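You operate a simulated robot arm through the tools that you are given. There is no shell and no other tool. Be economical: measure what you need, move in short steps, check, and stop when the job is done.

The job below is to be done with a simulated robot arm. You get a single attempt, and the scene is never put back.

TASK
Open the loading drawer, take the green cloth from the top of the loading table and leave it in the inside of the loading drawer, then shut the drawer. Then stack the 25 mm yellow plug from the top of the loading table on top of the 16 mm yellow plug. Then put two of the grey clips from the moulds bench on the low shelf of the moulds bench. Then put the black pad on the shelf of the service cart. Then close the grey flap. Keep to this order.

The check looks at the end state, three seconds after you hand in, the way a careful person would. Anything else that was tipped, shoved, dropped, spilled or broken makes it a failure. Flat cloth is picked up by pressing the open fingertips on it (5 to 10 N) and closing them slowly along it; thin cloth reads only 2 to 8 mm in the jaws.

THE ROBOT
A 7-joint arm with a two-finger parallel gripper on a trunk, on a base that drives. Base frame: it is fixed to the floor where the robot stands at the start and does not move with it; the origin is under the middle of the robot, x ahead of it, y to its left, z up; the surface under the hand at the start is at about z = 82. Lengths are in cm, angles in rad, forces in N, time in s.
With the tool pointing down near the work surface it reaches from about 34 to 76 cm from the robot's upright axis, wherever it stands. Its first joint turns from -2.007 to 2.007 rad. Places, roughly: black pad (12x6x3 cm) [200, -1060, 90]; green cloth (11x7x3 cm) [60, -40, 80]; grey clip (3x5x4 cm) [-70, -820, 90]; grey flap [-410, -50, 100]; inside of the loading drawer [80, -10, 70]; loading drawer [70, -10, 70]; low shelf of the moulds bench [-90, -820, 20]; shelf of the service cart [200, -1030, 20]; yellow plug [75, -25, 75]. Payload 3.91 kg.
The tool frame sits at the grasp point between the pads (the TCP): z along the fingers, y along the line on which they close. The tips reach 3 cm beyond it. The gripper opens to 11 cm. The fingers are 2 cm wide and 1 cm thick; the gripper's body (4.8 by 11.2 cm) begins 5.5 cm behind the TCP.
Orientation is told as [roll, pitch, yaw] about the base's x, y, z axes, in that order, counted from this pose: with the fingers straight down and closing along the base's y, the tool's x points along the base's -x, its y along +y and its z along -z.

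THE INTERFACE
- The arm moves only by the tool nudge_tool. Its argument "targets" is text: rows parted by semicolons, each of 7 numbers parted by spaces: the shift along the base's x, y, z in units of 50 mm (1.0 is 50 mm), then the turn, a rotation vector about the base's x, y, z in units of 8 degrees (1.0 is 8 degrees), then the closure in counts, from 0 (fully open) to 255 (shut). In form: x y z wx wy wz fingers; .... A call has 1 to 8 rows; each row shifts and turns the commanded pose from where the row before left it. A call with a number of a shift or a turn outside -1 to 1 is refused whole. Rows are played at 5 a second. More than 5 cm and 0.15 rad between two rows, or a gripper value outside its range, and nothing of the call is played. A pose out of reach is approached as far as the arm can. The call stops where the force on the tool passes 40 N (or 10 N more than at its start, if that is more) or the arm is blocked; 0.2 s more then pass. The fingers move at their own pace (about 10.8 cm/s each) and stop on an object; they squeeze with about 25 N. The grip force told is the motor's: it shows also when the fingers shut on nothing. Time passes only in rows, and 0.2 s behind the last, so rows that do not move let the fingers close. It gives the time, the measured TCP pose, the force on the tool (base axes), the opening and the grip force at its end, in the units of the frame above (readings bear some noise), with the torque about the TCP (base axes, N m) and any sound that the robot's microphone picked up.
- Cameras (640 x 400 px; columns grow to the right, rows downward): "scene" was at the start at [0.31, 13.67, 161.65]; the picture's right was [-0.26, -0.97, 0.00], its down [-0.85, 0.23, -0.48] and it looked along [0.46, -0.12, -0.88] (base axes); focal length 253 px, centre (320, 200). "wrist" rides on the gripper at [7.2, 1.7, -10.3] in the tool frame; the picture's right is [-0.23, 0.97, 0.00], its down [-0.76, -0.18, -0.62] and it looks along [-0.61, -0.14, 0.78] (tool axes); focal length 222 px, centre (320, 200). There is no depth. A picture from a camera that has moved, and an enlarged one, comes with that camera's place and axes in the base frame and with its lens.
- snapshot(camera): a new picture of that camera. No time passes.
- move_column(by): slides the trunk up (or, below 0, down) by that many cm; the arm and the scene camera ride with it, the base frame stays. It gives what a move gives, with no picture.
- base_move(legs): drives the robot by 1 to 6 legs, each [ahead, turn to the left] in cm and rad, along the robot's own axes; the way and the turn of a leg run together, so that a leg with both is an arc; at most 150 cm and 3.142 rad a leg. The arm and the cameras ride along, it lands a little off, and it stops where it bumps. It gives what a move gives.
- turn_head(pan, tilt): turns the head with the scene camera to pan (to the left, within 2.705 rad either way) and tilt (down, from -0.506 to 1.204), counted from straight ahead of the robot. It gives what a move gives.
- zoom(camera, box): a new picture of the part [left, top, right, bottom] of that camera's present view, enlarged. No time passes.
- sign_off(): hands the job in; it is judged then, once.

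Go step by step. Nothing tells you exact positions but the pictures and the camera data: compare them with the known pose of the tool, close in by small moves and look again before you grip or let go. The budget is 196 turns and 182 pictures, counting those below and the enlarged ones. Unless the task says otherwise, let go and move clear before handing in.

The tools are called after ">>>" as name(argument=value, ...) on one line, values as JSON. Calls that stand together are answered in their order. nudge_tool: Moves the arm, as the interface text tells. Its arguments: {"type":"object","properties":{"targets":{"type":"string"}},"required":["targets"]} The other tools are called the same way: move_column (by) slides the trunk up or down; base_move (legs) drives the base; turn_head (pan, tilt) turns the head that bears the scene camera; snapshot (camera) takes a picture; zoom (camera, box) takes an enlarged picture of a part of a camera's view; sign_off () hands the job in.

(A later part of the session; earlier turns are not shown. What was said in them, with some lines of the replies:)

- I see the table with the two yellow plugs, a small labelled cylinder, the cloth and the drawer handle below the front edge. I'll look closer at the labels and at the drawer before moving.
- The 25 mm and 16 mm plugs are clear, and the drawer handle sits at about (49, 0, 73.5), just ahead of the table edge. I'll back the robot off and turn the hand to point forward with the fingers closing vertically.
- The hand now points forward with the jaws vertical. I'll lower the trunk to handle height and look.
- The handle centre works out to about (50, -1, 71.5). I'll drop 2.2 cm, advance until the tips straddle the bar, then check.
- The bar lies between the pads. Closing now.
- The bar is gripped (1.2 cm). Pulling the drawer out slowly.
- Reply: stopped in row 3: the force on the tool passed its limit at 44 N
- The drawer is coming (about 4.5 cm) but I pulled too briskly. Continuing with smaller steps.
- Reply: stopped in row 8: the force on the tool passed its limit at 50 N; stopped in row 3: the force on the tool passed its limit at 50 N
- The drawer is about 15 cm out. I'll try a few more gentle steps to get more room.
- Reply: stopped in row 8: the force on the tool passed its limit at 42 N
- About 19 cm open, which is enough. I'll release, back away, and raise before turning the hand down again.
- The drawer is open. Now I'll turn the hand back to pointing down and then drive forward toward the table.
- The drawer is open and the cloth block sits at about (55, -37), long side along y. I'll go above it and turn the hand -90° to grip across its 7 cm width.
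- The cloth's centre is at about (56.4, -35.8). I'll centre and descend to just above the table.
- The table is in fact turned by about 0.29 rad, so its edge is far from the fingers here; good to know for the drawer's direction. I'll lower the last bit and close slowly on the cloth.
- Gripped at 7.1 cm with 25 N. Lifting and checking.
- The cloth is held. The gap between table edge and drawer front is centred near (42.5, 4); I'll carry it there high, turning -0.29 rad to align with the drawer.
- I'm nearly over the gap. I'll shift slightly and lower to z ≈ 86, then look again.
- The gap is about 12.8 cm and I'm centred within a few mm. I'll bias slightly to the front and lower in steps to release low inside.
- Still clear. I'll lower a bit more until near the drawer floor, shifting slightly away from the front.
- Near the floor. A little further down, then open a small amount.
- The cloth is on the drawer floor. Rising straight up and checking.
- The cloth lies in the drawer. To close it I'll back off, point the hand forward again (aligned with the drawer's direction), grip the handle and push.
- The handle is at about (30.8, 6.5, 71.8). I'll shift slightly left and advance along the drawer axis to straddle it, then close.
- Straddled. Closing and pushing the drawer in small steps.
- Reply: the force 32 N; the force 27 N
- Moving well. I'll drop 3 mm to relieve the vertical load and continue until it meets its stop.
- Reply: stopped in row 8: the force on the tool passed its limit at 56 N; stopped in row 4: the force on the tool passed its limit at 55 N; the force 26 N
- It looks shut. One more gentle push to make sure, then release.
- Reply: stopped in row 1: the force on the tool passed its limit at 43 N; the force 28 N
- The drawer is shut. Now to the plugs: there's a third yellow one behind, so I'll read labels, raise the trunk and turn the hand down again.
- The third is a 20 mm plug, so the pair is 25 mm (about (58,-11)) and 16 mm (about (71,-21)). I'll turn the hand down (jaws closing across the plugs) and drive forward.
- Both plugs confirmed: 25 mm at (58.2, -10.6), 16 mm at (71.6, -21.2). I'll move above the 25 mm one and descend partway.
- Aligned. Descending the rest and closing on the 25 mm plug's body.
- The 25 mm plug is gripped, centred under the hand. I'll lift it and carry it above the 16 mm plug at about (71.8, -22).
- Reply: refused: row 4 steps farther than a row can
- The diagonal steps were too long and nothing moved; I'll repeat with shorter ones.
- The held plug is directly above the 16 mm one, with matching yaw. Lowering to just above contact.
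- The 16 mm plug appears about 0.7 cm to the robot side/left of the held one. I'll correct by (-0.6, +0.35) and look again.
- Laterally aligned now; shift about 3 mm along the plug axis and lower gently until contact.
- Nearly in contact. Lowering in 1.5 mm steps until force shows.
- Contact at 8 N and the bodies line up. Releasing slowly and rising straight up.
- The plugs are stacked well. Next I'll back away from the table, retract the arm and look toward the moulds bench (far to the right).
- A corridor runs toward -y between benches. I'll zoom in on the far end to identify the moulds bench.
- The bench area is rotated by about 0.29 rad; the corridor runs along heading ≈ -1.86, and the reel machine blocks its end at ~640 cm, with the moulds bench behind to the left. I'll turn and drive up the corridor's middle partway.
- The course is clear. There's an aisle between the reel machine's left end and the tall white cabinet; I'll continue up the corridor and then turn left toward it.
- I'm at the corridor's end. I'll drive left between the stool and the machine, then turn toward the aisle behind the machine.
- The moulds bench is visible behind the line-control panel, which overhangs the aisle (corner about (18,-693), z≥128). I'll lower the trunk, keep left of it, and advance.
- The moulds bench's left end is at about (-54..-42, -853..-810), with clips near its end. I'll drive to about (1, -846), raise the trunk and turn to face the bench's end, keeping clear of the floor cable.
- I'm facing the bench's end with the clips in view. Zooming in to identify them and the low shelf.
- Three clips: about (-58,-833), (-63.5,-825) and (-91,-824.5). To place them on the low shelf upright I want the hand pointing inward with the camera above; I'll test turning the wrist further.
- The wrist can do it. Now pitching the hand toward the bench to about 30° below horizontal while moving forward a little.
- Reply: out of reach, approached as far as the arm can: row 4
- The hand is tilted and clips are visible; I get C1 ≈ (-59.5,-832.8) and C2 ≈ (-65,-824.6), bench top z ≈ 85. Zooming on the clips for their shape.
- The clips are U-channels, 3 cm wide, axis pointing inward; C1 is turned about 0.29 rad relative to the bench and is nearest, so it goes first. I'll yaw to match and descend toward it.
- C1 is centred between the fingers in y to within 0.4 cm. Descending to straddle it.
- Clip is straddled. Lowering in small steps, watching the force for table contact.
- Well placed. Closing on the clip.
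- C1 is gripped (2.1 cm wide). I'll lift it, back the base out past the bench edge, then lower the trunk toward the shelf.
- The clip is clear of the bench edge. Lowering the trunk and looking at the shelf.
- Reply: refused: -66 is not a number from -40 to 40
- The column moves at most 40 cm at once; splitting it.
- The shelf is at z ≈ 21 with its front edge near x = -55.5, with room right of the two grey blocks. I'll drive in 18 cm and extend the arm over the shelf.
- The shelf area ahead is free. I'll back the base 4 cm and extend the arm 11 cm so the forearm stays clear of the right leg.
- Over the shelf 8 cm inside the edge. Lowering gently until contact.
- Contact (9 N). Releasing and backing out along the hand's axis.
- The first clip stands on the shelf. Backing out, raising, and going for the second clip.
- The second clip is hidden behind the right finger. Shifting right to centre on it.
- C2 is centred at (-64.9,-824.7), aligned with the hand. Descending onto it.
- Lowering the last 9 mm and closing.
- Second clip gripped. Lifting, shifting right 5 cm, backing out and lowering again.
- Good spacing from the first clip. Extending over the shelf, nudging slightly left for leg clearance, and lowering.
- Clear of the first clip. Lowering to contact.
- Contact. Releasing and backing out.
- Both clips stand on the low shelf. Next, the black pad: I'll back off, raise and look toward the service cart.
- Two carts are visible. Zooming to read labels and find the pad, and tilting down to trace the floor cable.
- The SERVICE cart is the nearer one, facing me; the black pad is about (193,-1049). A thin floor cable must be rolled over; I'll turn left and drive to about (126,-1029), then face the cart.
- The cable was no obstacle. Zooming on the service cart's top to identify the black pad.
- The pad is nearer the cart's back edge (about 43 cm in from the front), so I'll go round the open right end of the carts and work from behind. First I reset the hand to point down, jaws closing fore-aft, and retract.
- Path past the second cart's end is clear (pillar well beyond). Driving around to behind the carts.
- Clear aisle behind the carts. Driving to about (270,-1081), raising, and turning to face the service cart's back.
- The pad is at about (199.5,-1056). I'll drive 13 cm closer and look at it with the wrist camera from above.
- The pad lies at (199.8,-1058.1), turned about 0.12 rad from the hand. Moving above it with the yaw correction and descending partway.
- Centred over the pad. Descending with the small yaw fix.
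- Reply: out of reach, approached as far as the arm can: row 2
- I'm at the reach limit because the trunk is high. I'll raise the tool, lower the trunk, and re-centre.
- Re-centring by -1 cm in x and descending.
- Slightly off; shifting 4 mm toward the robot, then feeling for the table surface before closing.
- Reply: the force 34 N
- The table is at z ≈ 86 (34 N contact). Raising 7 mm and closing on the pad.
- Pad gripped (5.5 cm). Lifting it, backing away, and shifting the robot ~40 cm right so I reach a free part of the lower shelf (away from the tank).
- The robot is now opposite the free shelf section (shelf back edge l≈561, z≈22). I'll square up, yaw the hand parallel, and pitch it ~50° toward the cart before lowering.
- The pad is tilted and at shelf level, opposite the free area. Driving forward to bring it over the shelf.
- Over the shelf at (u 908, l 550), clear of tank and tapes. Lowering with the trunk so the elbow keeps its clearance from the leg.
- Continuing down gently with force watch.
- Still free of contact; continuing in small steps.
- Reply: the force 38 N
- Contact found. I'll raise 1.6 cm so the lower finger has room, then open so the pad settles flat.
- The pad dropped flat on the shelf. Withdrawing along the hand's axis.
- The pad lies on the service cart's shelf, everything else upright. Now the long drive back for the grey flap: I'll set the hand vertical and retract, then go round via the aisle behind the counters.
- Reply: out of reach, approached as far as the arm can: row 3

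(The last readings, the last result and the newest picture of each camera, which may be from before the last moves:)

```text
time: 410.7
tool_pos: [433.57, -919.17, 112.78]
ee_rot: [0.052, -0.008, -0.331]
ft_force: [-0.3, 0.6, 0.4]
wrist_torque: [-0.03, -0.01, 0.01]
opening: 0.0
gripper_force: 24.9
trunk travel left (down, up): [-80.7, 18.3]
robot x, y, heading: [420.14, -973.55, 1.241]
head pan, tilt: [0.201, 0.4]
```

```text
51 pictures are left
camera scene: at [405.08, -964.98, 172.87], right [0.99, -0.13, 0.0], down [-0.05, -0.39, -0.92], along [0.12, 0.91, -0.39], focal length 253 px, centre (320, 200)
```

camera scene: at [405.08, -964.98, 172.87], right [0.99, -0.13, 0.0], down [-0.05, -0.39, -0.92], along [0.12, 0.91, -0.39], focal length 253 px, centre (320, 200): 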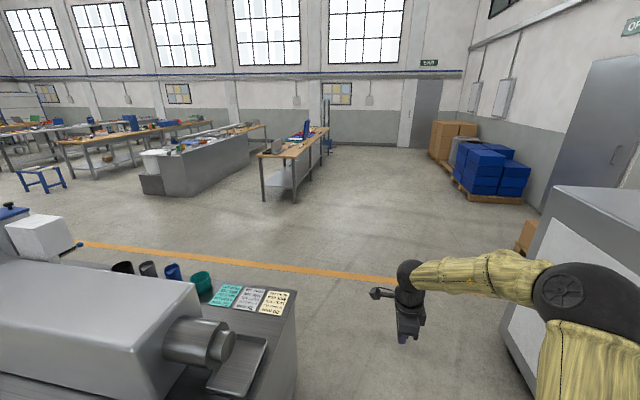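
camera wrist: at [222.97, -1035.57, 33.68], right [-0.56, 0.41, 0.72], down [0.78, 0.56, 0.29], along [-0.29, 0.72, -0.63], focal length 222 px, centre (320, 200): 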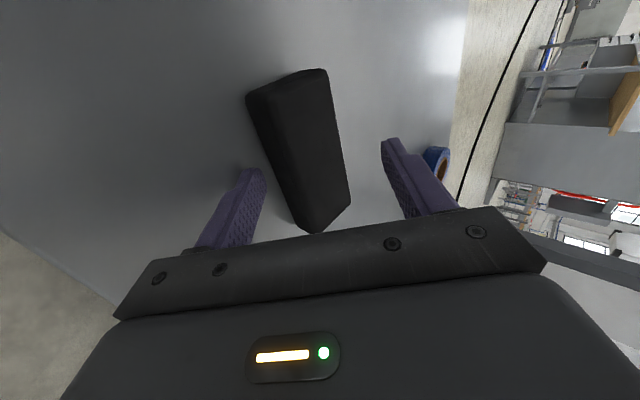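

The aisle ahead narrows between the counter end and the hopper unit; I'll keep to its middle and continue to the orange-line aisle.

>>> base_move(legs=[[0, -0.12], [110, 0], [0, 0.16], [135, 0], [0, 1.55]])

>>> snapshot(camera="scene")

```text
time: 431.8
tool_pos: [451.6, -735.02, 112.72]
ee_rot: [0.052, -0.006, 1.267]
ft_force: [-0.1, -0.1, -0.1]
wrist_torque: [-0.04, 0.03, -0.01]
opening: 0.01
gripper_force: 25.3
trunk travel left (down, up): [-80.7, 18.3]
robot x, y, heading: [505.95, -746.52, 2.837]
head pan, tilt: [0.201, 0.4]
```

```text
50 pictures are left
camera scene: at [498.14, -762.13, 172.87], right [0.1, 0.99, 0.0], down [0.39, -0.04, -0.92], along [-0.92, 0.09, -0.39], focal length 253 px, centre (320, 200)
```

scene: 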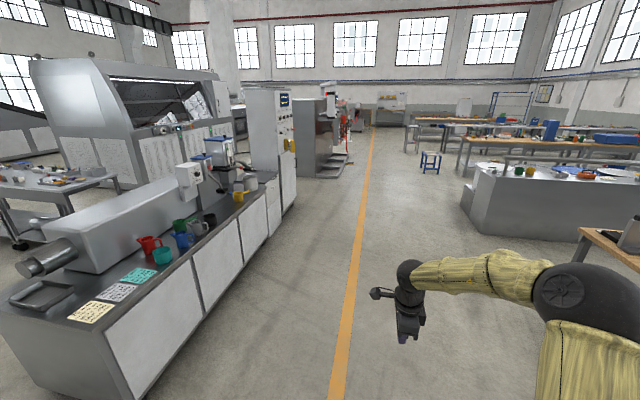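

The orange-line aisle is clear. Driving along it back to the corridor mouth.

>>> base_move(legs=[[150, 0], [150, 0], [150, 0], [130, 0]])

>>> turn_head(pan=0.9, tilt=0.3)

>>> snapshot(camera="scene")

>>> turn_head(pan=0.0, tilt=0.3)

>>> snapshot(camera="scene")

```text
time: 464.2
tool_pos: [-103.76, -576.53, 112.71]
ee_rot: [0.049, -0.006, 1.273]
ft_force: [-0.3, -0.1, -0.2]
wrist_torque: [0.0, -0.02, -0.03]
opening: 0.01
gripper_force: 25.1
trunk travel left (down, up): [-80.7, 18.3]
robot x, y, heading: [-48.69, -588.09, 2.848]
head pan, tilt: [0.201, 0.4]
```

```text
time: 465.3
tool_pos: [-103.75, -576.49, 112.74]
ee_rot: [0.053, -0.007, 1.272]
ft_force: [0.1, 0.3, -0.2]
wrist_torque: [0.01, 0.0, -0.01]
opening: 0.0
gripper_force: 25.6
trunk travel left (down, up): [-80.7, 18.3]
robot x, y, heading: [-49.13, -588.18, 2.846]
head pan, tilt: [0.901, 0.3]
```

```text
49 pictures are left
camera scene: at [-55.44, -609.61, 173.8], right [-0.57, 0.82, 0.0], down [0.24, 0.17, -0.96], along [-0.79, -0.54, -0.3], focal length 253 px, centre (320, 200)
```

scene: 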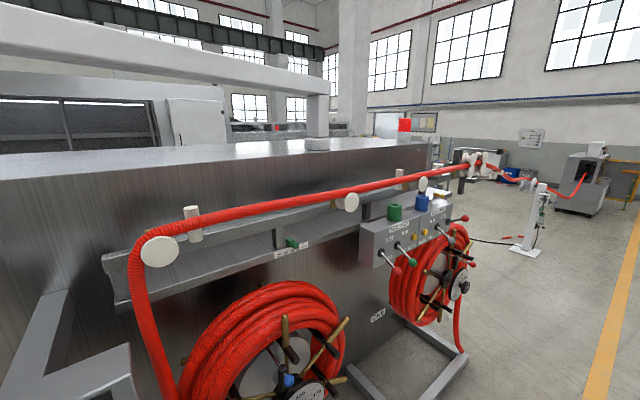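

```text
time: 466.5
tool_pos: [-103.62, -576.58, 112.64]
ee_rot: [0.05, -0.007, 1.274]
ft_force: [0.5, -0.4, -0.1]
wrist_torque: [0.0, 0.02, 0.0]
opening: 0.0
gripper_force: 24.8
trunk travel left (down, up): [-80.7, 18.3]
robot x, y, heading: [-49.09, -588.54, 2.843]
head pan, tilt: [0.0, 0.3]
```

```text
48 pictures are left
camera scene: at [-56.69, -601.6, 173.8], right [0.29, 0.96, 0.0], down [0.28, -0.09, -0.96], along [-0.91, 0.28, -0.3], focal length 253 px, centre (320, 200)
```

scene: 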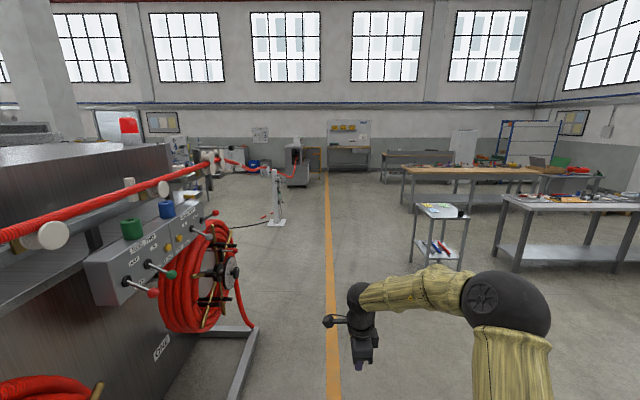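

The view opens toward the window side; the flap should be near column 537. Zooming there.

>>> zoom(camera="scene", box=[370, 110, 640, 280])

```text
2.35 times, centred on (505, 195) of scene
camera zoom: at [-56.69, -601.6, 173.8], right [0.29, 0.96, 0.0], down [0.28, -0.09, -0.96], along [-0.91, 0.28, -0.3], focal length 595 px, centre (-115, 212)
```

zoom: 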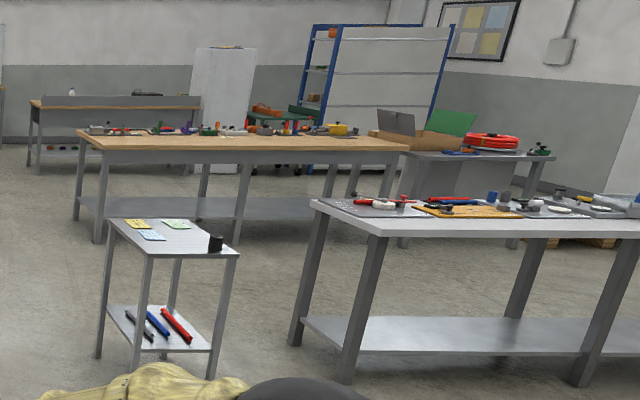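

I see the open grey flap on a box at the table behind the wood bench (about (-410,-50)). I'll go around the small stand and up the aisle between the benches to it.

>>> base_move(legs=[[0, -0.11], [130, 0], [130, 0], [126, 0], [0, -1.43]])

>>> snapshot(camera="scene")

```text
time: 494.4
tool_pos: [-403.82, -386.81, 112.77]
ee_rot: [0.051, -0.007, -0.23]
ft_force: [-0.2, 0.2, 0.3]
wrist_torque: [0.02, 0.02, 0.0]
opening: 0.0
gripper_force: 24.9
trunk travel left (down, up): [-80.7, 18.3]
robot x, y, heading: [-411.38, -441.92, 1.347]
head pan, tilt: [0.0, 0.3]
```

```text
46 pictures are left
camera scene: at [-425.61, -435.13, 173.8], right [0.97, -0.23, 0.0], down [-0.07, -0.29, -0.96], along [0.22, 0.93, -0.3], focal length 253 px, centre (320, 200)
```

scene: 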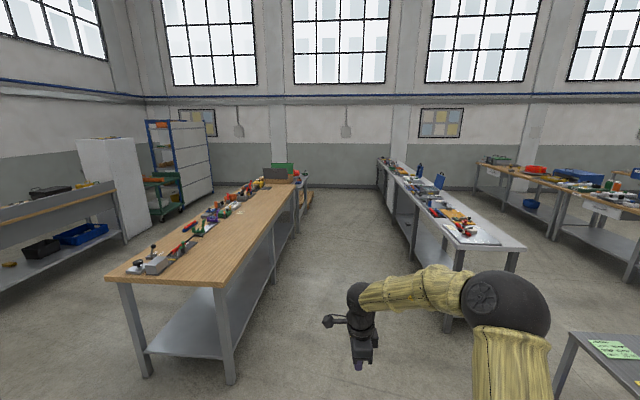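

The aisle is clear. Driving up to the flap's table.

>>> base_move(legs=[[0, -0.063], [130, 0], [130, 0], [110, 0]])

>>> turn_head(pan=1.2, tilt=0.5)

>>> snapshot(camera="scene")

```text
time: 515.9
tool_pos: [-289.07, -37.07, 112.8]
ee_rot: [0.051, -0.007, -0.312]
ft_force: [0.3, 0.1, -0.3]
wrist_torque: [0.0, 0.0, 0.0]
opening: 0.03
gripper_force: 25.2
trunk travel left (down, up): [-80.7, 18.3]
robot x, y, heading: [-301.72, -91.4, 1.259]
head pan, tilt: [0.0, 0.3]
```

```text
time: 517.3
tool_pos: [-289.06, -37.09, 112.77]
ee_rot: [0.051, -0.006, -0.312]
ft_force: [0.7, 0.4, -0.1]
wrist_torque: [-0.01, -0.01, 0.0]
opening: 0.0
gripper_force: 24.9
trunk travel left (down, up): [-80.7, 18.3]
robot x, y, heading: [-300.88, -91.76, 1.258]
head pan, tilt: [1.201, 0.499]
```

```text
45 pictures are left
camera scene: at [-324.75, -86.8, 171.96], right [0.63, 0.78, 0.0], down [0.37, -0.3, -0.88], along [-0.68, 0.55, -0.48], focal length 253 px, centre (320, 200)
```

scene: 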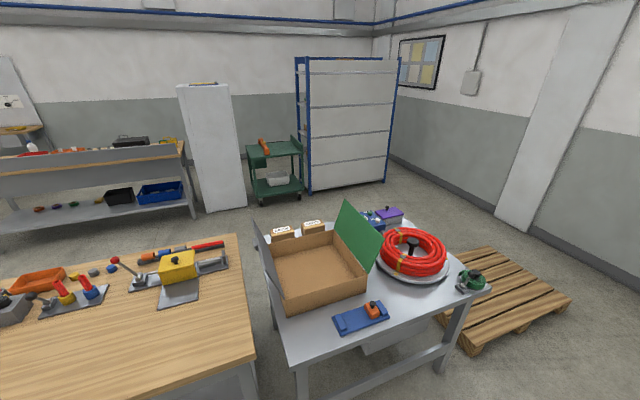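

There's the carton with a grey flap on its left side and a green one on its right. Zooming for geometry.

>>> zoom(camera="scene", box=[230, 190, 410, 340])

```text
2.67 times, centred on (320, 265) of scene
camera zoom: at [-324.75, -86.8, 171.96], right [0.63, 0.78, 0.0], down [0.37, -0.3, -0.88], along [-0.68, 0.55, -0.48], focal length 674 px, centre (320, 27)
```

zoom: 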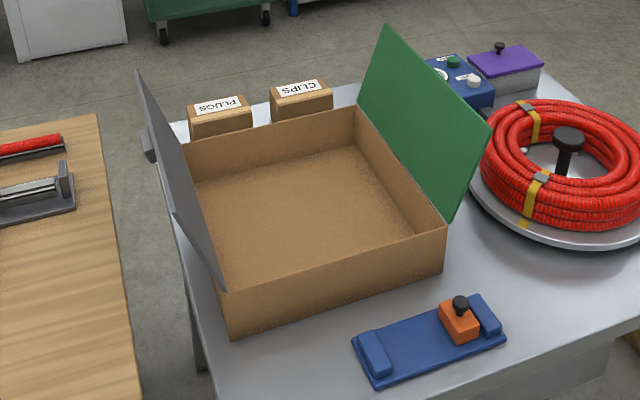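

The grey flap (≈16 cm tall, 31 cm long) leans ~18° outward on the box's left edge; hinge runs from about (-382,-57) to (-411,-47) at z≈97. I'll face the table, move in, and look with both cameras.

>>> base_move(legs=[[0, 1.59], [24, 0]])

>>> turn_head(pan=-0.05, tilt=0.8)

>>> snapshot(camera="scene")

>>> snapshot(camera="wrist")

```text
time: 524.8
tool_pos: [-378.31, -70.1, 112.68]
ee_rot: [0.048, -0.007, 1.234]
ft_force: [0.0, 0.5, 0.4]
wrist_torque: [0.03, 0.0, 0.01]
opening: 0.0
gripper_force: 25.6
trunk travel left (down, up): [-80.7, 18.3]
robot x, y, heading: [-323.95, -84.24, 2.803]
head pan, tilt: [1.201, 0.499]
```

```text
time: 526.2
tool_pos: [-378.31, -70.11, 112.69]
ee_rot: [0.05, -0.006, 1.234]
ft_force: [0.0, -0.1, 0.5]
wrist_torque: [-0.01, 0.02, 0.0]
opening: 0.0
gripper_force: 25.3
trunk travel left (down, up): [-80.7, 18.3]
robot x, y, heading: [-324.1, -83.58, 2.799]
head pan, tilt: [-0.051, 0.799]
```

```text
43 pictures are left
camera scene: at [-331.09, -96.99, 169.37], right [0.38, 0.93, 0.0], down [0.66, -0.27, -0.7], along [-0.65, 0.26, -0.72], focal length 253 px, centre (320, 200)
```

scene: 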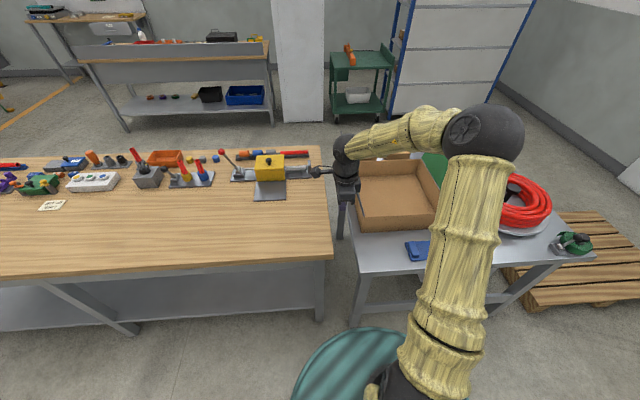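

```text
42 pictures are left
camera wrist: at [-381.74, -76.67, 123.11], right [-0.84, 0.54, 0.05], down [0.45, 0.65, 0.62], along [0.3, 0.54, -0.78], focal length 222 px, centre (320, 200)
```

wrist: 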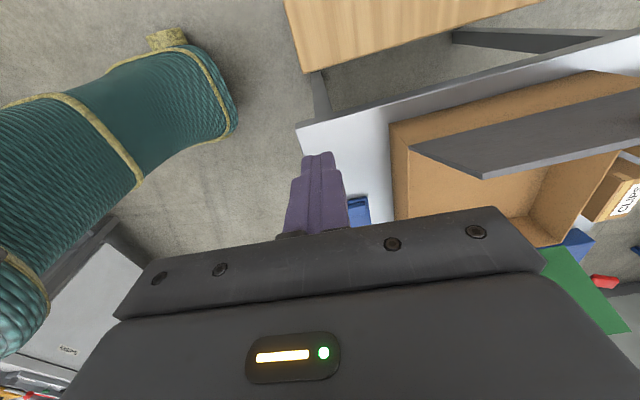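

Both views agree: hinge's near end ≈ (-384.5,-58.5), flap top edge leaning ~5 cm outward at z≈112.5. I'll bring the closed fingers alongside the outside of the flap, 6 cm in from its near edge, tips at z≈106.5.

>>> nudge_tool(targets="-0.72 0.2 0 0 0 0 255;-0.72 0.2 0 0 0 0 255;-0.72 0.2 -0.3 0 0 0 255;-0.72 0.2 -0.34 0 0 0 255")

>>> snapshot(camera="wrist")

>>> zoom(camera="scene", box=[300, 110, 460, 250])

```text
time: 527.2
tool_pos: [-392.98, -66.11, 109.36]
ee_rot: [0.047, -0.006, 1.234]
ft_force: [-0.3, 0.4, -0.5]
wrist_torque: [-0.02, -0.02, -0.04]
opening: 0.0
gripper_force: 25.5
trunk travel left (down, up): [-80.7, 18.3]
robot x, y, heading: [-323.98, -83.6, 2.805]
head pan, tilt: [-0.051, 0.799]
```

```text
41 pictures are left
camera wrist: at [-396.32, -72.63, 119.72], right [-0.84, 0.54, 0.05], down [0.45, 0.65, 0.62], along [0.3, 0.54, -0.78], focal length 222 px, centre (320, 200)
```

wrist: 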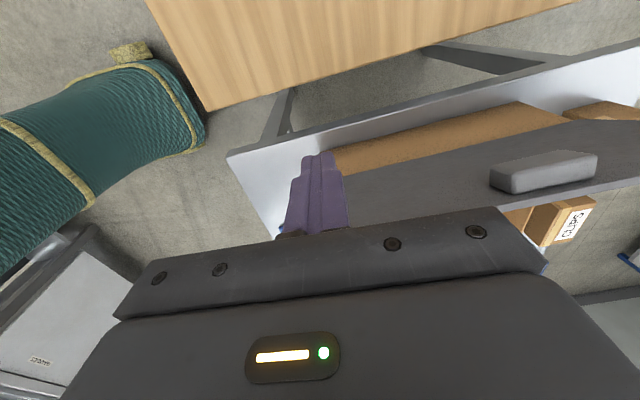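

```text
2.86 times, centred on (380, 180) of scene
camera zoom: at [-331.25, -97.01, 169.36], right [0.38, 0.93, 0.0], down [0.66, -0.27, -0.7], along [-0.64, 0.26, -0.72], focal length 722 px, centre (149, 257)
```

zoom: 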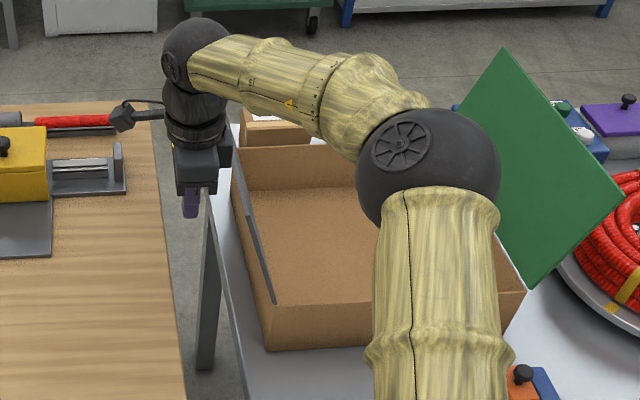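

The fingers are just outside the flap, clear of its handle bar. Pushing slowly toward the box.

>>> nudge_tool(targets="0.07 0.24 0 0 0 0 255;0.07 0.24 0 0 0 0 255;0.07 0.24 0 0 0 0 255;0.07 0.24 0 0 0 0 255;0.07 0.24 0 0 0 0 255;0.07 0.24 0 0 0 0 255;0.07 0.24 0 0 0 0 255")

>>> snapshot(camera="wrist")

>>> zoom(camera="scene", box=[300, 110, 460, 250])

```text
time: 528.8
tool_pos: [-390.26, -57.95, 109.5]
ee_rot: [0.051, -0.007, 1.235]
ft_force: [-0.2, -0.6, 0.0]
wrist_torque: [0.02, -0.02, 0.0]
opening: 0.0
gripper_force: 24.9
trunk travel left (down, up): [-80.7, 18.3]
robot x, y, heading: [-324.39, -83.53, 2.806]
head pan, tilt: [-0.051, 0.799]
```

```text
39 pictures are left
camera wrist: at [-393.63, -64.32, 120.0], right [-0.84, 0.54, 0.05], down [0.45, 0.65, 0.62], along [0.3, 0.54, -0.78], focal length 222 px, centre (320, 200)
```

wrist: 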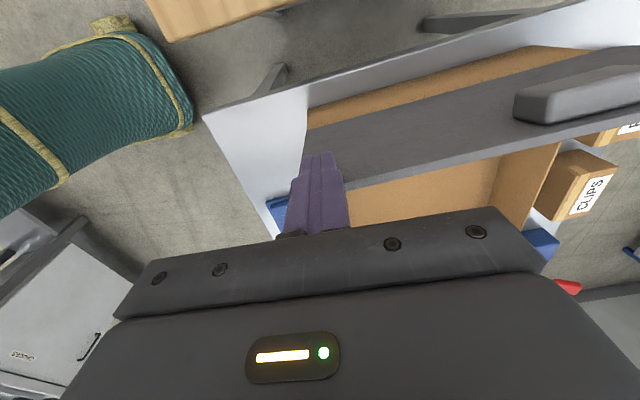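

```text
2.86 times, centred on (380, 180) of scene
camera zoom: at [-331.06, -96.92, 169.37], right [0.38, 0.93, 0.0], down [0.66, -0.27, -0.7], along [-0.65, 0.26, -0.72], focal length 722 px, centre (149, 257)
```

zoom: 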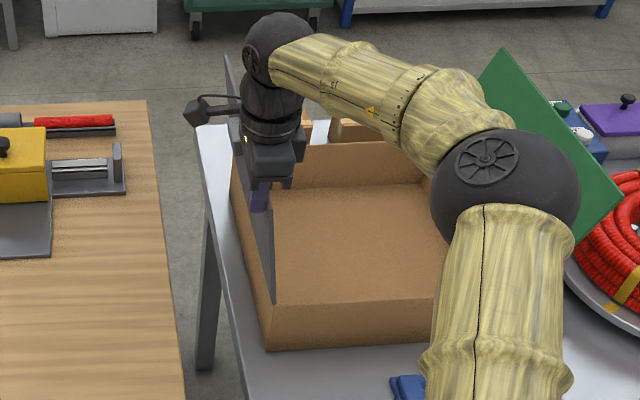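

I need a closer look at the contact between finger and flap edge.

>>> zoom(camera="wrist", box=[250, 90, 430, 240])

>>> zoom(camera="scene", box=[365, 120, 425, 230])

```text
2.67 times, centred on (340, 165) of wrist
camera zoom: at [-393.63, -64.32, 120.0], right [-0.84, 0.54, 0.05], down [0.45, 0.65, 0.62], along [0.3, 0.54, -0.78], focal length 592 px, centre (267, 293)
```

zoom: 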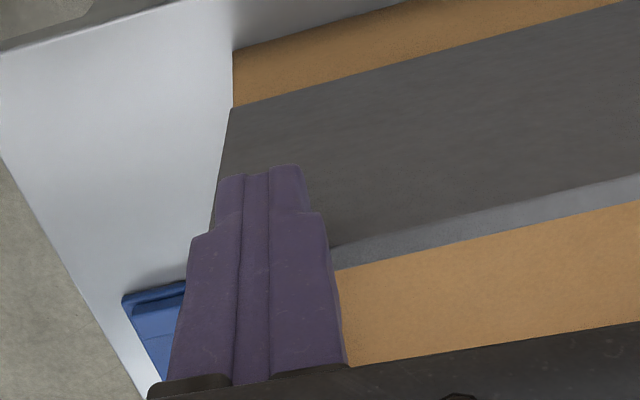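

```text
3.64 times, centred on (395, 175) of scene
camera zoom: at [-331.06, -96.92, 169.37], right [0.38, 0.93, 0.0], down [0.66, -0.27, -0.7], along [-0.65, 0.26, -0.72], focal length 919 px, centre (47, 291)
```

zoom: 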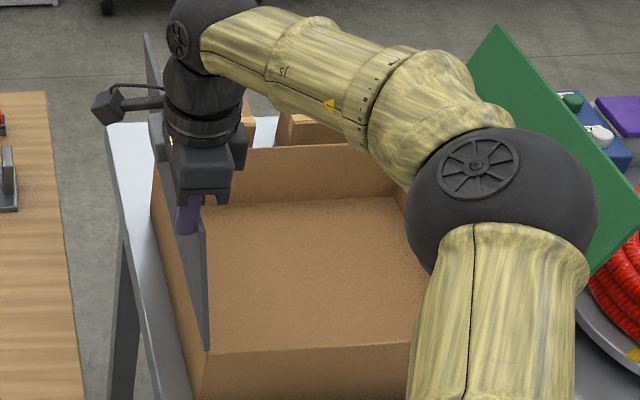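

The fingers are outside the flap and it is now about vertical. Continuing the push with a slightly deeper purchase, then following the arc down.

>>> nudge_tool(targets="-0.2 0.06 0 0 0 0 255;-0.2 0.3 0 0 0 0 255;0.07 0.24 0 0 0 0 255;0.07 0.24 0 0 0 0 255;0.07 0.24 0 0 0 0 255;0.07 0.24 0 0 0 0 255;0.07 0.24 0 0 0 0 255")

>>> snapshot(camera="wrist")

>>> zoom(camera="scene", box=[350, 100, 470, 240])

```text
time: 530.4
tool_pos: [-390.62, -49.95, 109.37]
ee_rot: [0.051, -0.006, 1.234]
ft_force: [0.2, -0.3, 0.1]
wrist_torque: [0.0, -0.01, 0.0]
opening: 0.02
gripper_force: 24.9
trunk travel left (down, up): [-80.7, 18.3]
robot x, y, heading: [-324.25, -83.92, 2.799]
head pan, tilt: [-0.051, 0.799]
```

```text
35 pictures are left
camera wrist: at [-393.99, -56.35, 119.83], right [-0.84, 0.54, 0.05], down [0.45, 0.65, 0.62], along [0.3, 0.54, -0.78], focal length 222 px, centre (320, 200)
```

wrist: 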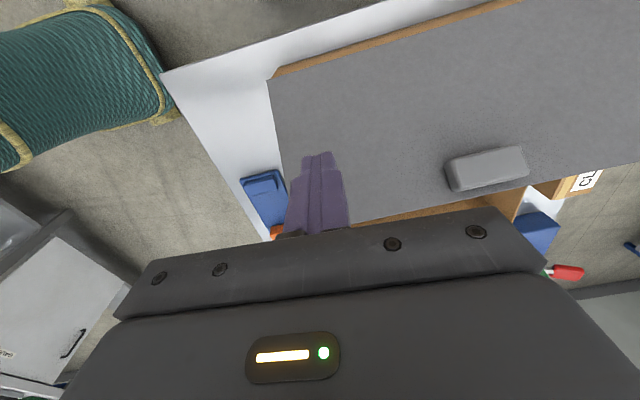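

```text
2.86 times, centred on (410, 170) of scene
camera zoom: at [-331.11, -96.95, 169.37], right [0.38, 0.93, 0.0], down [0.66, -0.27, -0.7], along [-0.65, 0.26, -0.72], focal length 722 px, centre (63, 286)
```

zoom: 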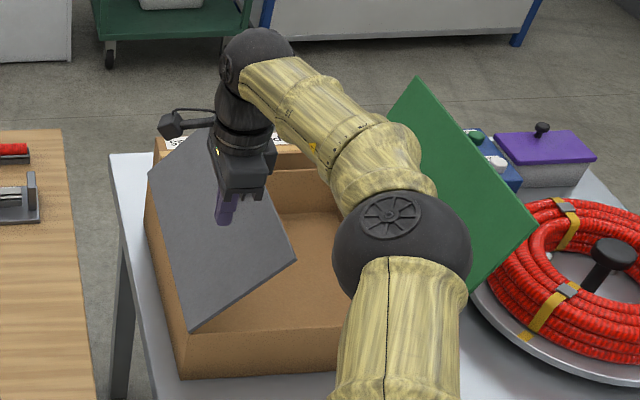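

The flap is past 40° inward. Following the arc: moving inward and down.

>>> nudge_tool(targets="0.06 0.2 -0.2 0 0 0 255;0.06 0.2 -0.25 0 0 0 255;0.06 0.2 -0.3 0 0 0 255;0.06 0.2 -0.3 0 0 0 255")

>>> zoom(camera="scene", box=[350, 100, 470, 240])

>>> snapshot(camera="wrist")

```text
time: 531.4
tool_pos: [-389.19, -45.95, 104.3]
ee_rot: [0.05, -0.007, 1.231]
ft_force: [-0.4, 0.5, -0.4]
wrist_torque: [-0.02, -0.04, 0.0]
opening: 0.0
gripper_force: 24.6
trunk travel left (down, up): [-80.7, 18.3]
robot x, y, heading: [-323.97, -83.69, 2.802]
head pan, tilt: [-0.051, 0.799]
```

```text
2.86 times, centred on (410, 170) of scene
camera zoom: at [-331.09, -96.94, 169.37], right [0.38, 0.93, 0.0], down [0.66, -0.27, -0.7], along [-0.65, 0.26, -0.72], focal length 722 px, centre (63, 286)
```

zoom: 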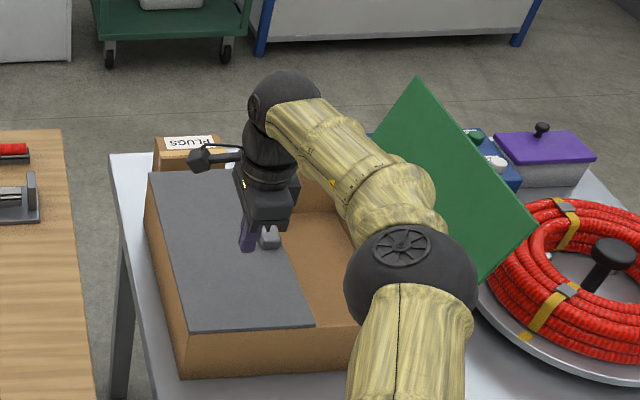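

```text
32 pictures are left
camera wrist: at [-392.61, -52.43, 114.72], right [-0.84, 0.54, 0.05], down [0.45, 0.65, 0.62], along [0.3, 0.54, -0.78], focal length 222 px, centre (320, 200)
```

wrist: 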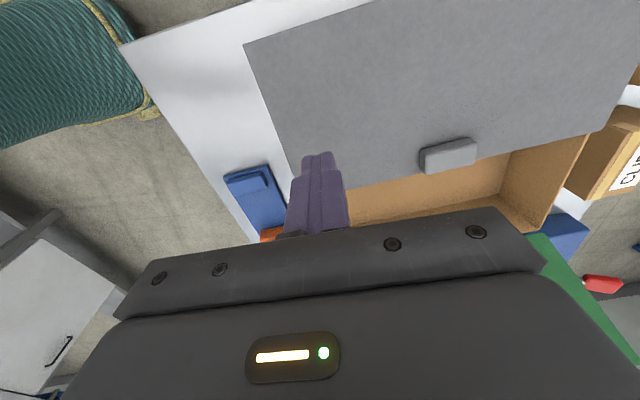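

Nearly flat. Pressing down gently to be sure it's shut.

>>> nudge_tool(targets="0 0 -0.2 0 0 0 255;0 0 -0.2 0 0 0 255;0 0 -0.1 0 0 0 255;0 0 -0.1 0 0 0 255")

>>> zoom(camera="scene", box=[350, 100, 470, 240])

```text
time: 532.4
tool_pos: [-389.24, -46.02, 101.43]
ee_rot: [0.05, -0.007, 1.233]
ft_force: [-0.1, -0.4, 1.0]
wrist_torque: [0.03, -0.04, -0.03]
opening: 0.01
gripper_force: 24.7
trunk travel left (down, up): [-80.7, 18.3]
robot x, y, heading: [-324.33, -83.37, 2.805]
head pan, tilt: [-0.051, 0.799]
```

```text
2.86 times, centred on (410, 170) of scene
camera zoom: at [-331.09, -96.97, 169.37], right [0.38, 0.93, 0.0], down [0.66, -0.27, -0.7], along [-0.65, 0.26, -0.72], focal length 722 px, centre (63, 286)
```

zoom: 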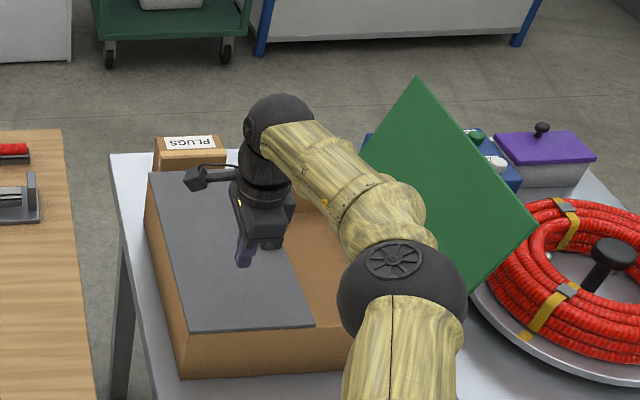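

The flap didn't change, so it already lies flat. A few more small steps to confirm by contact.

>>> nudge_tool(targets="0 0 -0.08 0 0 0 255;0 0 -0.08 0 0 0 255;0 0 -0.06 0 0 0 255;0 0 -0.06 0 0 0 255")

```text
time: 533.4
tool_pos: [-389.38, -45.91, 99.75]
ee_rot: [0.051, -0.007, 1.234]
ft_force: [-0.7, -0.1, 0.6]
wrist_torque: [-0.01, -0.02, 0.0]
opening: 0.0
gripper_force: 24.6
trunk travel left (down, up): [-80.7, 18.3]
robot x, y, heading: [-324.27, -83.72, 2.801]
head pan, tilt: [-0.051, 0.799]
```

>>> nudge_tool(targets="0 0 -0.08 0 0 0 255;0 0 -0.08 0 0 0 255;0 0 -0.06 0 0 0 255;0 0 -0.06 0 0 0 255")

>>> snapshot(camera="wrist")

```text
time: 534.4
tool_pos: [-389.35, -45.9, 98.37]
ee_rot: [0.051, -0.008, 1.234]
ft_force: [-0.6, -0.2, -0.2]
wrist_torque: [-0.03, -0.02, 0.02]
opening: 0.01
gripper_force: 25.2
trunk travel left (down, up): [-80.7, 18.3]
robot x, y, heading: [-323.89, -84.02, 2.797]
head pan, tilt: [-0.051, 0.799]
```

```text
30 pictures are left
camera wrist: at [-392.78, -52.45, 108.74], right [-0.84, 0.54, 0.05], down [0.45, 0.65, 0.62], along [0.3, 0.54, -0.78], focal length 222 px, centre (320, 200)
```

wrist: 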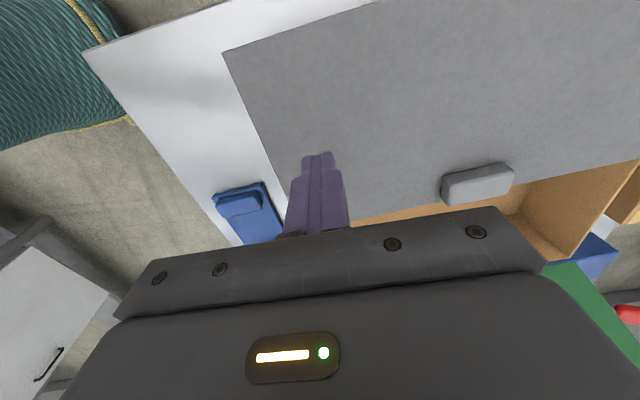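

Still no contact; a bit further.

>>> nudge_tool(targets="0 0 -0.1 0 0 0 255;0 0 -0.08 0 0 0 255;0 0 -0.06 0 0 0 255;0 0 -0.06 0 0 0 255")

>>> zoom(camera="scene", box=[350, 100, 470, 240])

```text
time: 535.4
tool_pos: [-389.44, -45.95, 97.05]
ee_rot: [0.051, -0.008, 1.235]
ft_force: [1.2, 0.3, 0.5]
wrist_torque: [0.0, 0.0, 0.02]
opening: 0.0
gripper_force: 25.4
trunk travel left (down, up): [-80.7, 18.3]
robot x, y, heading: [-323.95, -83.71, 2.8]
head pan, tilt: [-0.051, 0.799]
```

```text
2.86 times, centred on (410, 170) of scene
camera zoom: at [-331.09, -96.97, 169.37], right [0.38, 0.93, 0.0], down [0.66, -0.27, -0.7], along [-0.65, 0.26, -0.72], focal length 722 px, centre (63, 286)
```

zoom: 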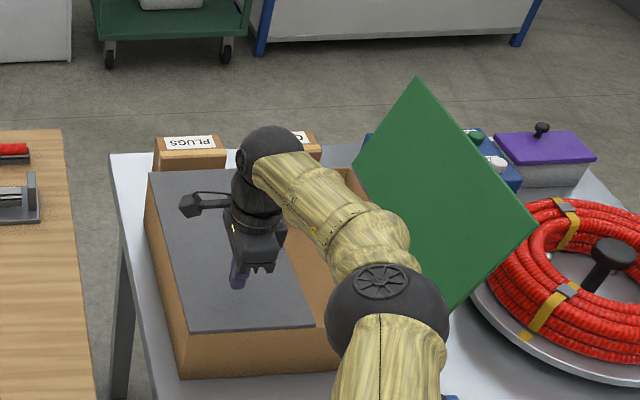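

The flap has stayed flat on the box all along. I'll lift clear, back away and verify.

>>> nudge_tool(targets="0 0 0.8 0 0 0 255;0 0 0.9 0 0 0 255;0 0 0.9 0 0 0 255;0 0 0.9 0 0 0 255")

>>> base_move(legs=[[-25, 0]])

>>> move_column(by=-40)

>>> turn_head(pan=0.1, tilt=0.35)

>>> snapshot(camera="scene")

```text
time: 536.4
tool_pos: [-389.39, -46.63, 114.52]
ee_rot: [0.05, -0.008, 1.237]
ft_force: [-0.6, -1.2, 0.4]
wrist_torque: [0.04, -0.05, -0.03]
opening: 0.0
gripper_force: 24.9
trunk travel left (down, up): [-80.7, 18.3]
robot x, y, heading: [-324.28, -83.54, 2.804]
head pan, tilt: [-0.051, 0.799]
```

```text
time: 538.4
tool_pos: [-366.39, -54.62, 114.64]
ee_rot: [0.051, -0.006, 1.238]
ft_force: [-0.2, 0.0, -0.7]
wrist_torque: [-0.01, 0.01, -0.02]
opening: 0.02
gripper_force: 24.7
trunk travel left (down, up): [-80.7, 18.3]
robot x, y, heading: [-300.95, -92.3, 2.811]
head pan, tilt: [-0.051, 0.799]
```

```text
time: 541.4
tool_pos: [-366.38, -54.65, 80.86]
ee_rot: [0.07, -0.006, 1.236]
ft_force: [11.8, -6.5, 13.8]
wrist_torque: [-0.27, -0.22, 0.12]
opening: 0.0
gripper_force: 25.1
trunk travel left (down, up): [-45.9, 53.1]
robot x, y, heading: [-301.28, -91.84, 2.804]
head pan, tilt: [-0.051, 0.799]
stopped: the force on the tool passed its limit at 54 N (the readings are from after the stop); the commanded pose is now the measured one
```

```text
time: 542.3
tool_pos: [-366.28, -54.47, 80.87]
ee_rot: [0.073, -0.007, 1.237]
ft_force: [12.8, -5.5, 23.9]
wrist_torque: [-0.27, -0.14, 0.11]
opening: 0.01
gripper_force: 25.1
trunk travel left (down, up): [-45.9, 53.1]
robot x, y, heading: [-300.77, -92.08, 2.808]
head pan, tilt: [0.099, 0.351]
```

```text
28 pictures are left
camera scene: at [-308.99, -106.16, 138.58], right [0.23, 0.97, 0.0], down [0.33, -0.08, -0.94], along [-0.91, 0.22, -0.34], focal length 253 px, centre (320, 200)
```

scene: 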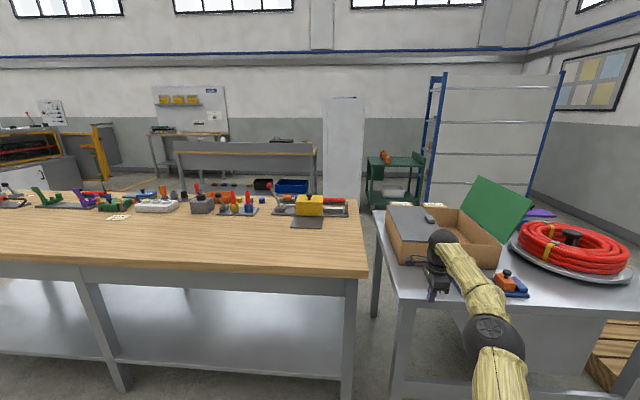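

I lowered the hand onto the table's front edge by mistake; raising straight up at once and checking nothing moved.

>>> move_column(by=20)

>>> base_move(legs=[[-20, 0]])

>>> turn_head(pan=-0.05, tilt=0.55)

>>> snapshot(camera="scene")

>>> zoom(camera="scene", box=[330, 120, 540, 280])

```text
time: 544.4
tool_pos: [-366.54, -54.55, 100.57]
ee_rot: [0.069, -0.008, 1.235]
ft_force: [-0.1, 0.4, 0.0]
wrist_torque: [0.0, -0.03, -0.02]
opening: 0.01
gripper_force: 24.9
trunk travel left (down, up): [-65.9, 33.1]
robot x, y, heading: [-300.89, -91.68, 2.804]
head pan, tilt: [0.099, 0.351]
```

```text
time: 546.2
tool_pos: [-348.14, -61.02, 100.66]
ee_rot: [0.07, -0.006, 1.24]
ft_force: [0.6, 0.2, -0.2]
wrist_torque: [-0.03, 0.02, 0.03]
opening: 0.02
gripper_force: 24.7
trunk travel left (down, up): [-65.9, 33.1]
robot x, y, heading: [-282.29, -98.34, 2.81]
head pan, tilt: [0.099, 0.351]
```

```text
time: 546.9
tool_pos: [-348.17, -61.14, 100.69]
ee_rot: [0.067, -0.006, 1.24]
ft_force: [0.5, -0.3, -0.1]
wrist_torque: [-0.02, 0.02, 0.01]
opening: 0.0
gripper_force: 24.9
trunk travel left (down, up): [-65.9, 33.1]
robot x, y, heading: [-282.53, -98.24, 2.81]
head pan, tilt: [-0.051, 0.55]
```

```text
27 pictures are left
camera scene: at [-290.04, -111.17, 156.75], right [0.37, 0.93, 0.0], down [0.48, -0.19, -0.85], along [-0.79, 0.32, -0.52], focal length 253 px, centre (320, 200)
```

scene: 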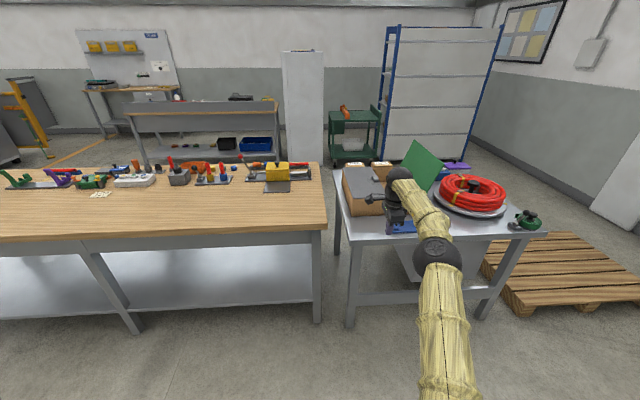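

```text
2.50 times, centred on (435, 200) of scene
camera zoom: at [-290.04, -111.17, 156.75], right [0.37, 0.93, 0.0], down [0.48, -0.19, -0.85], along [-0.79, 0.32, -0.52], focal length 632 px, centre (32, 200)
```

zoom: 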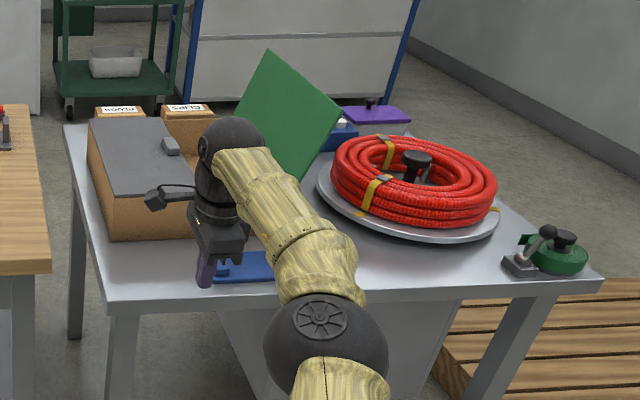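

The grey flap lies flat; it was the bare tabletop (z≈78) I touched. One clear look at the tray and box with the arm turned aside.

>>> base_move(legs=[[0, 0.6]])

>>> turn_head(pan=-0.7, tilt=0.55)

>>> zoom(camera="scene", box=[230, 100, 500, 290])

```text
time: 549.6
tool_pos: [-357.54, -104.67, 100.48]
ee_rot: [0.066, -0.008, 1.837]
ft_force: [-0.8, 0.4, -1.0]
wrist_torque: [0.01, 0.01, -0.02]
opening: 0.0
gripper_force: 25.7
trunk travel left (down, up): [-65.9, 33.1]
robot x, y, heading: [-282.32, -97.91, -2.869]
head pan, tilt: [-0.051, 0.55]
```

```text
time: 550.6
tool_pos: [-357.7, -104.62, 100.6]
ee_rot: [0.071, -0.006, 1.838]
ft_force: [0.7, -0.5, 0.8]
wrist_torque: [0.04, -0.03, -0.01]
opening: 0.01
gripper_force: 25.0
trunk travel left (down, up): [-65.9, 33.1]
robot x, y, heading: [-282.61, -98.2, -2.873]
head pan, tilt: [-0.7, 0.55]
```

```text
2.11 times, centred on (365, 195) of scene
camera zoom: at [-280.74, -107.5, 156.75], right [0.42, 0.91, 0.0], down [0.48, -0.22, -0.85], along [-0.78, 0.35, -0.52], focal length 532 px, centre (225, 210)
```

zoom: 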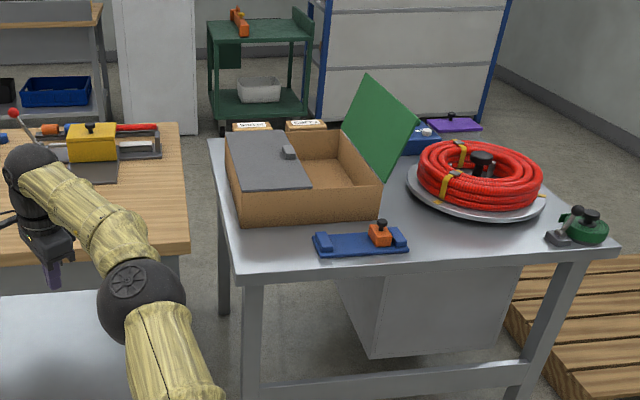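

The grey flap is flat and the table is undisturbed. All five jobs are done in order and the hand is clear, so I'm handing in.

>>> sign_off()

```text
The job is handed in.
```

I did all five jobs in the order you gave and handed in, with the hand clear.

- **Drawer and cloth:** the green cloth is inside the loading drawer, and the drawer is pushed back to its stop.
- **Plugs:** the 25 mm yellow plug is stacked on the 16 mm one. The 20 mm yellow plug nearby was left alone.
- **Clips:** two grey clips stand on the low shelf of the moulds bench.
- **Pad:** the black pad lies flat on the lower shelf of the service cart.
- **Flap:** the grey flap is closed flat on its box.

While backing away from the flap I lowered the closed fingers onto the front of that table by mistake. It stopped at about 54 N, and nothing on the table looked moved afterwards.

I also drove over a thin floor cable between the moulds bench and the carts and felt no resistance. I did not go back to look at the loading table, moulds bench or cable before handing in.
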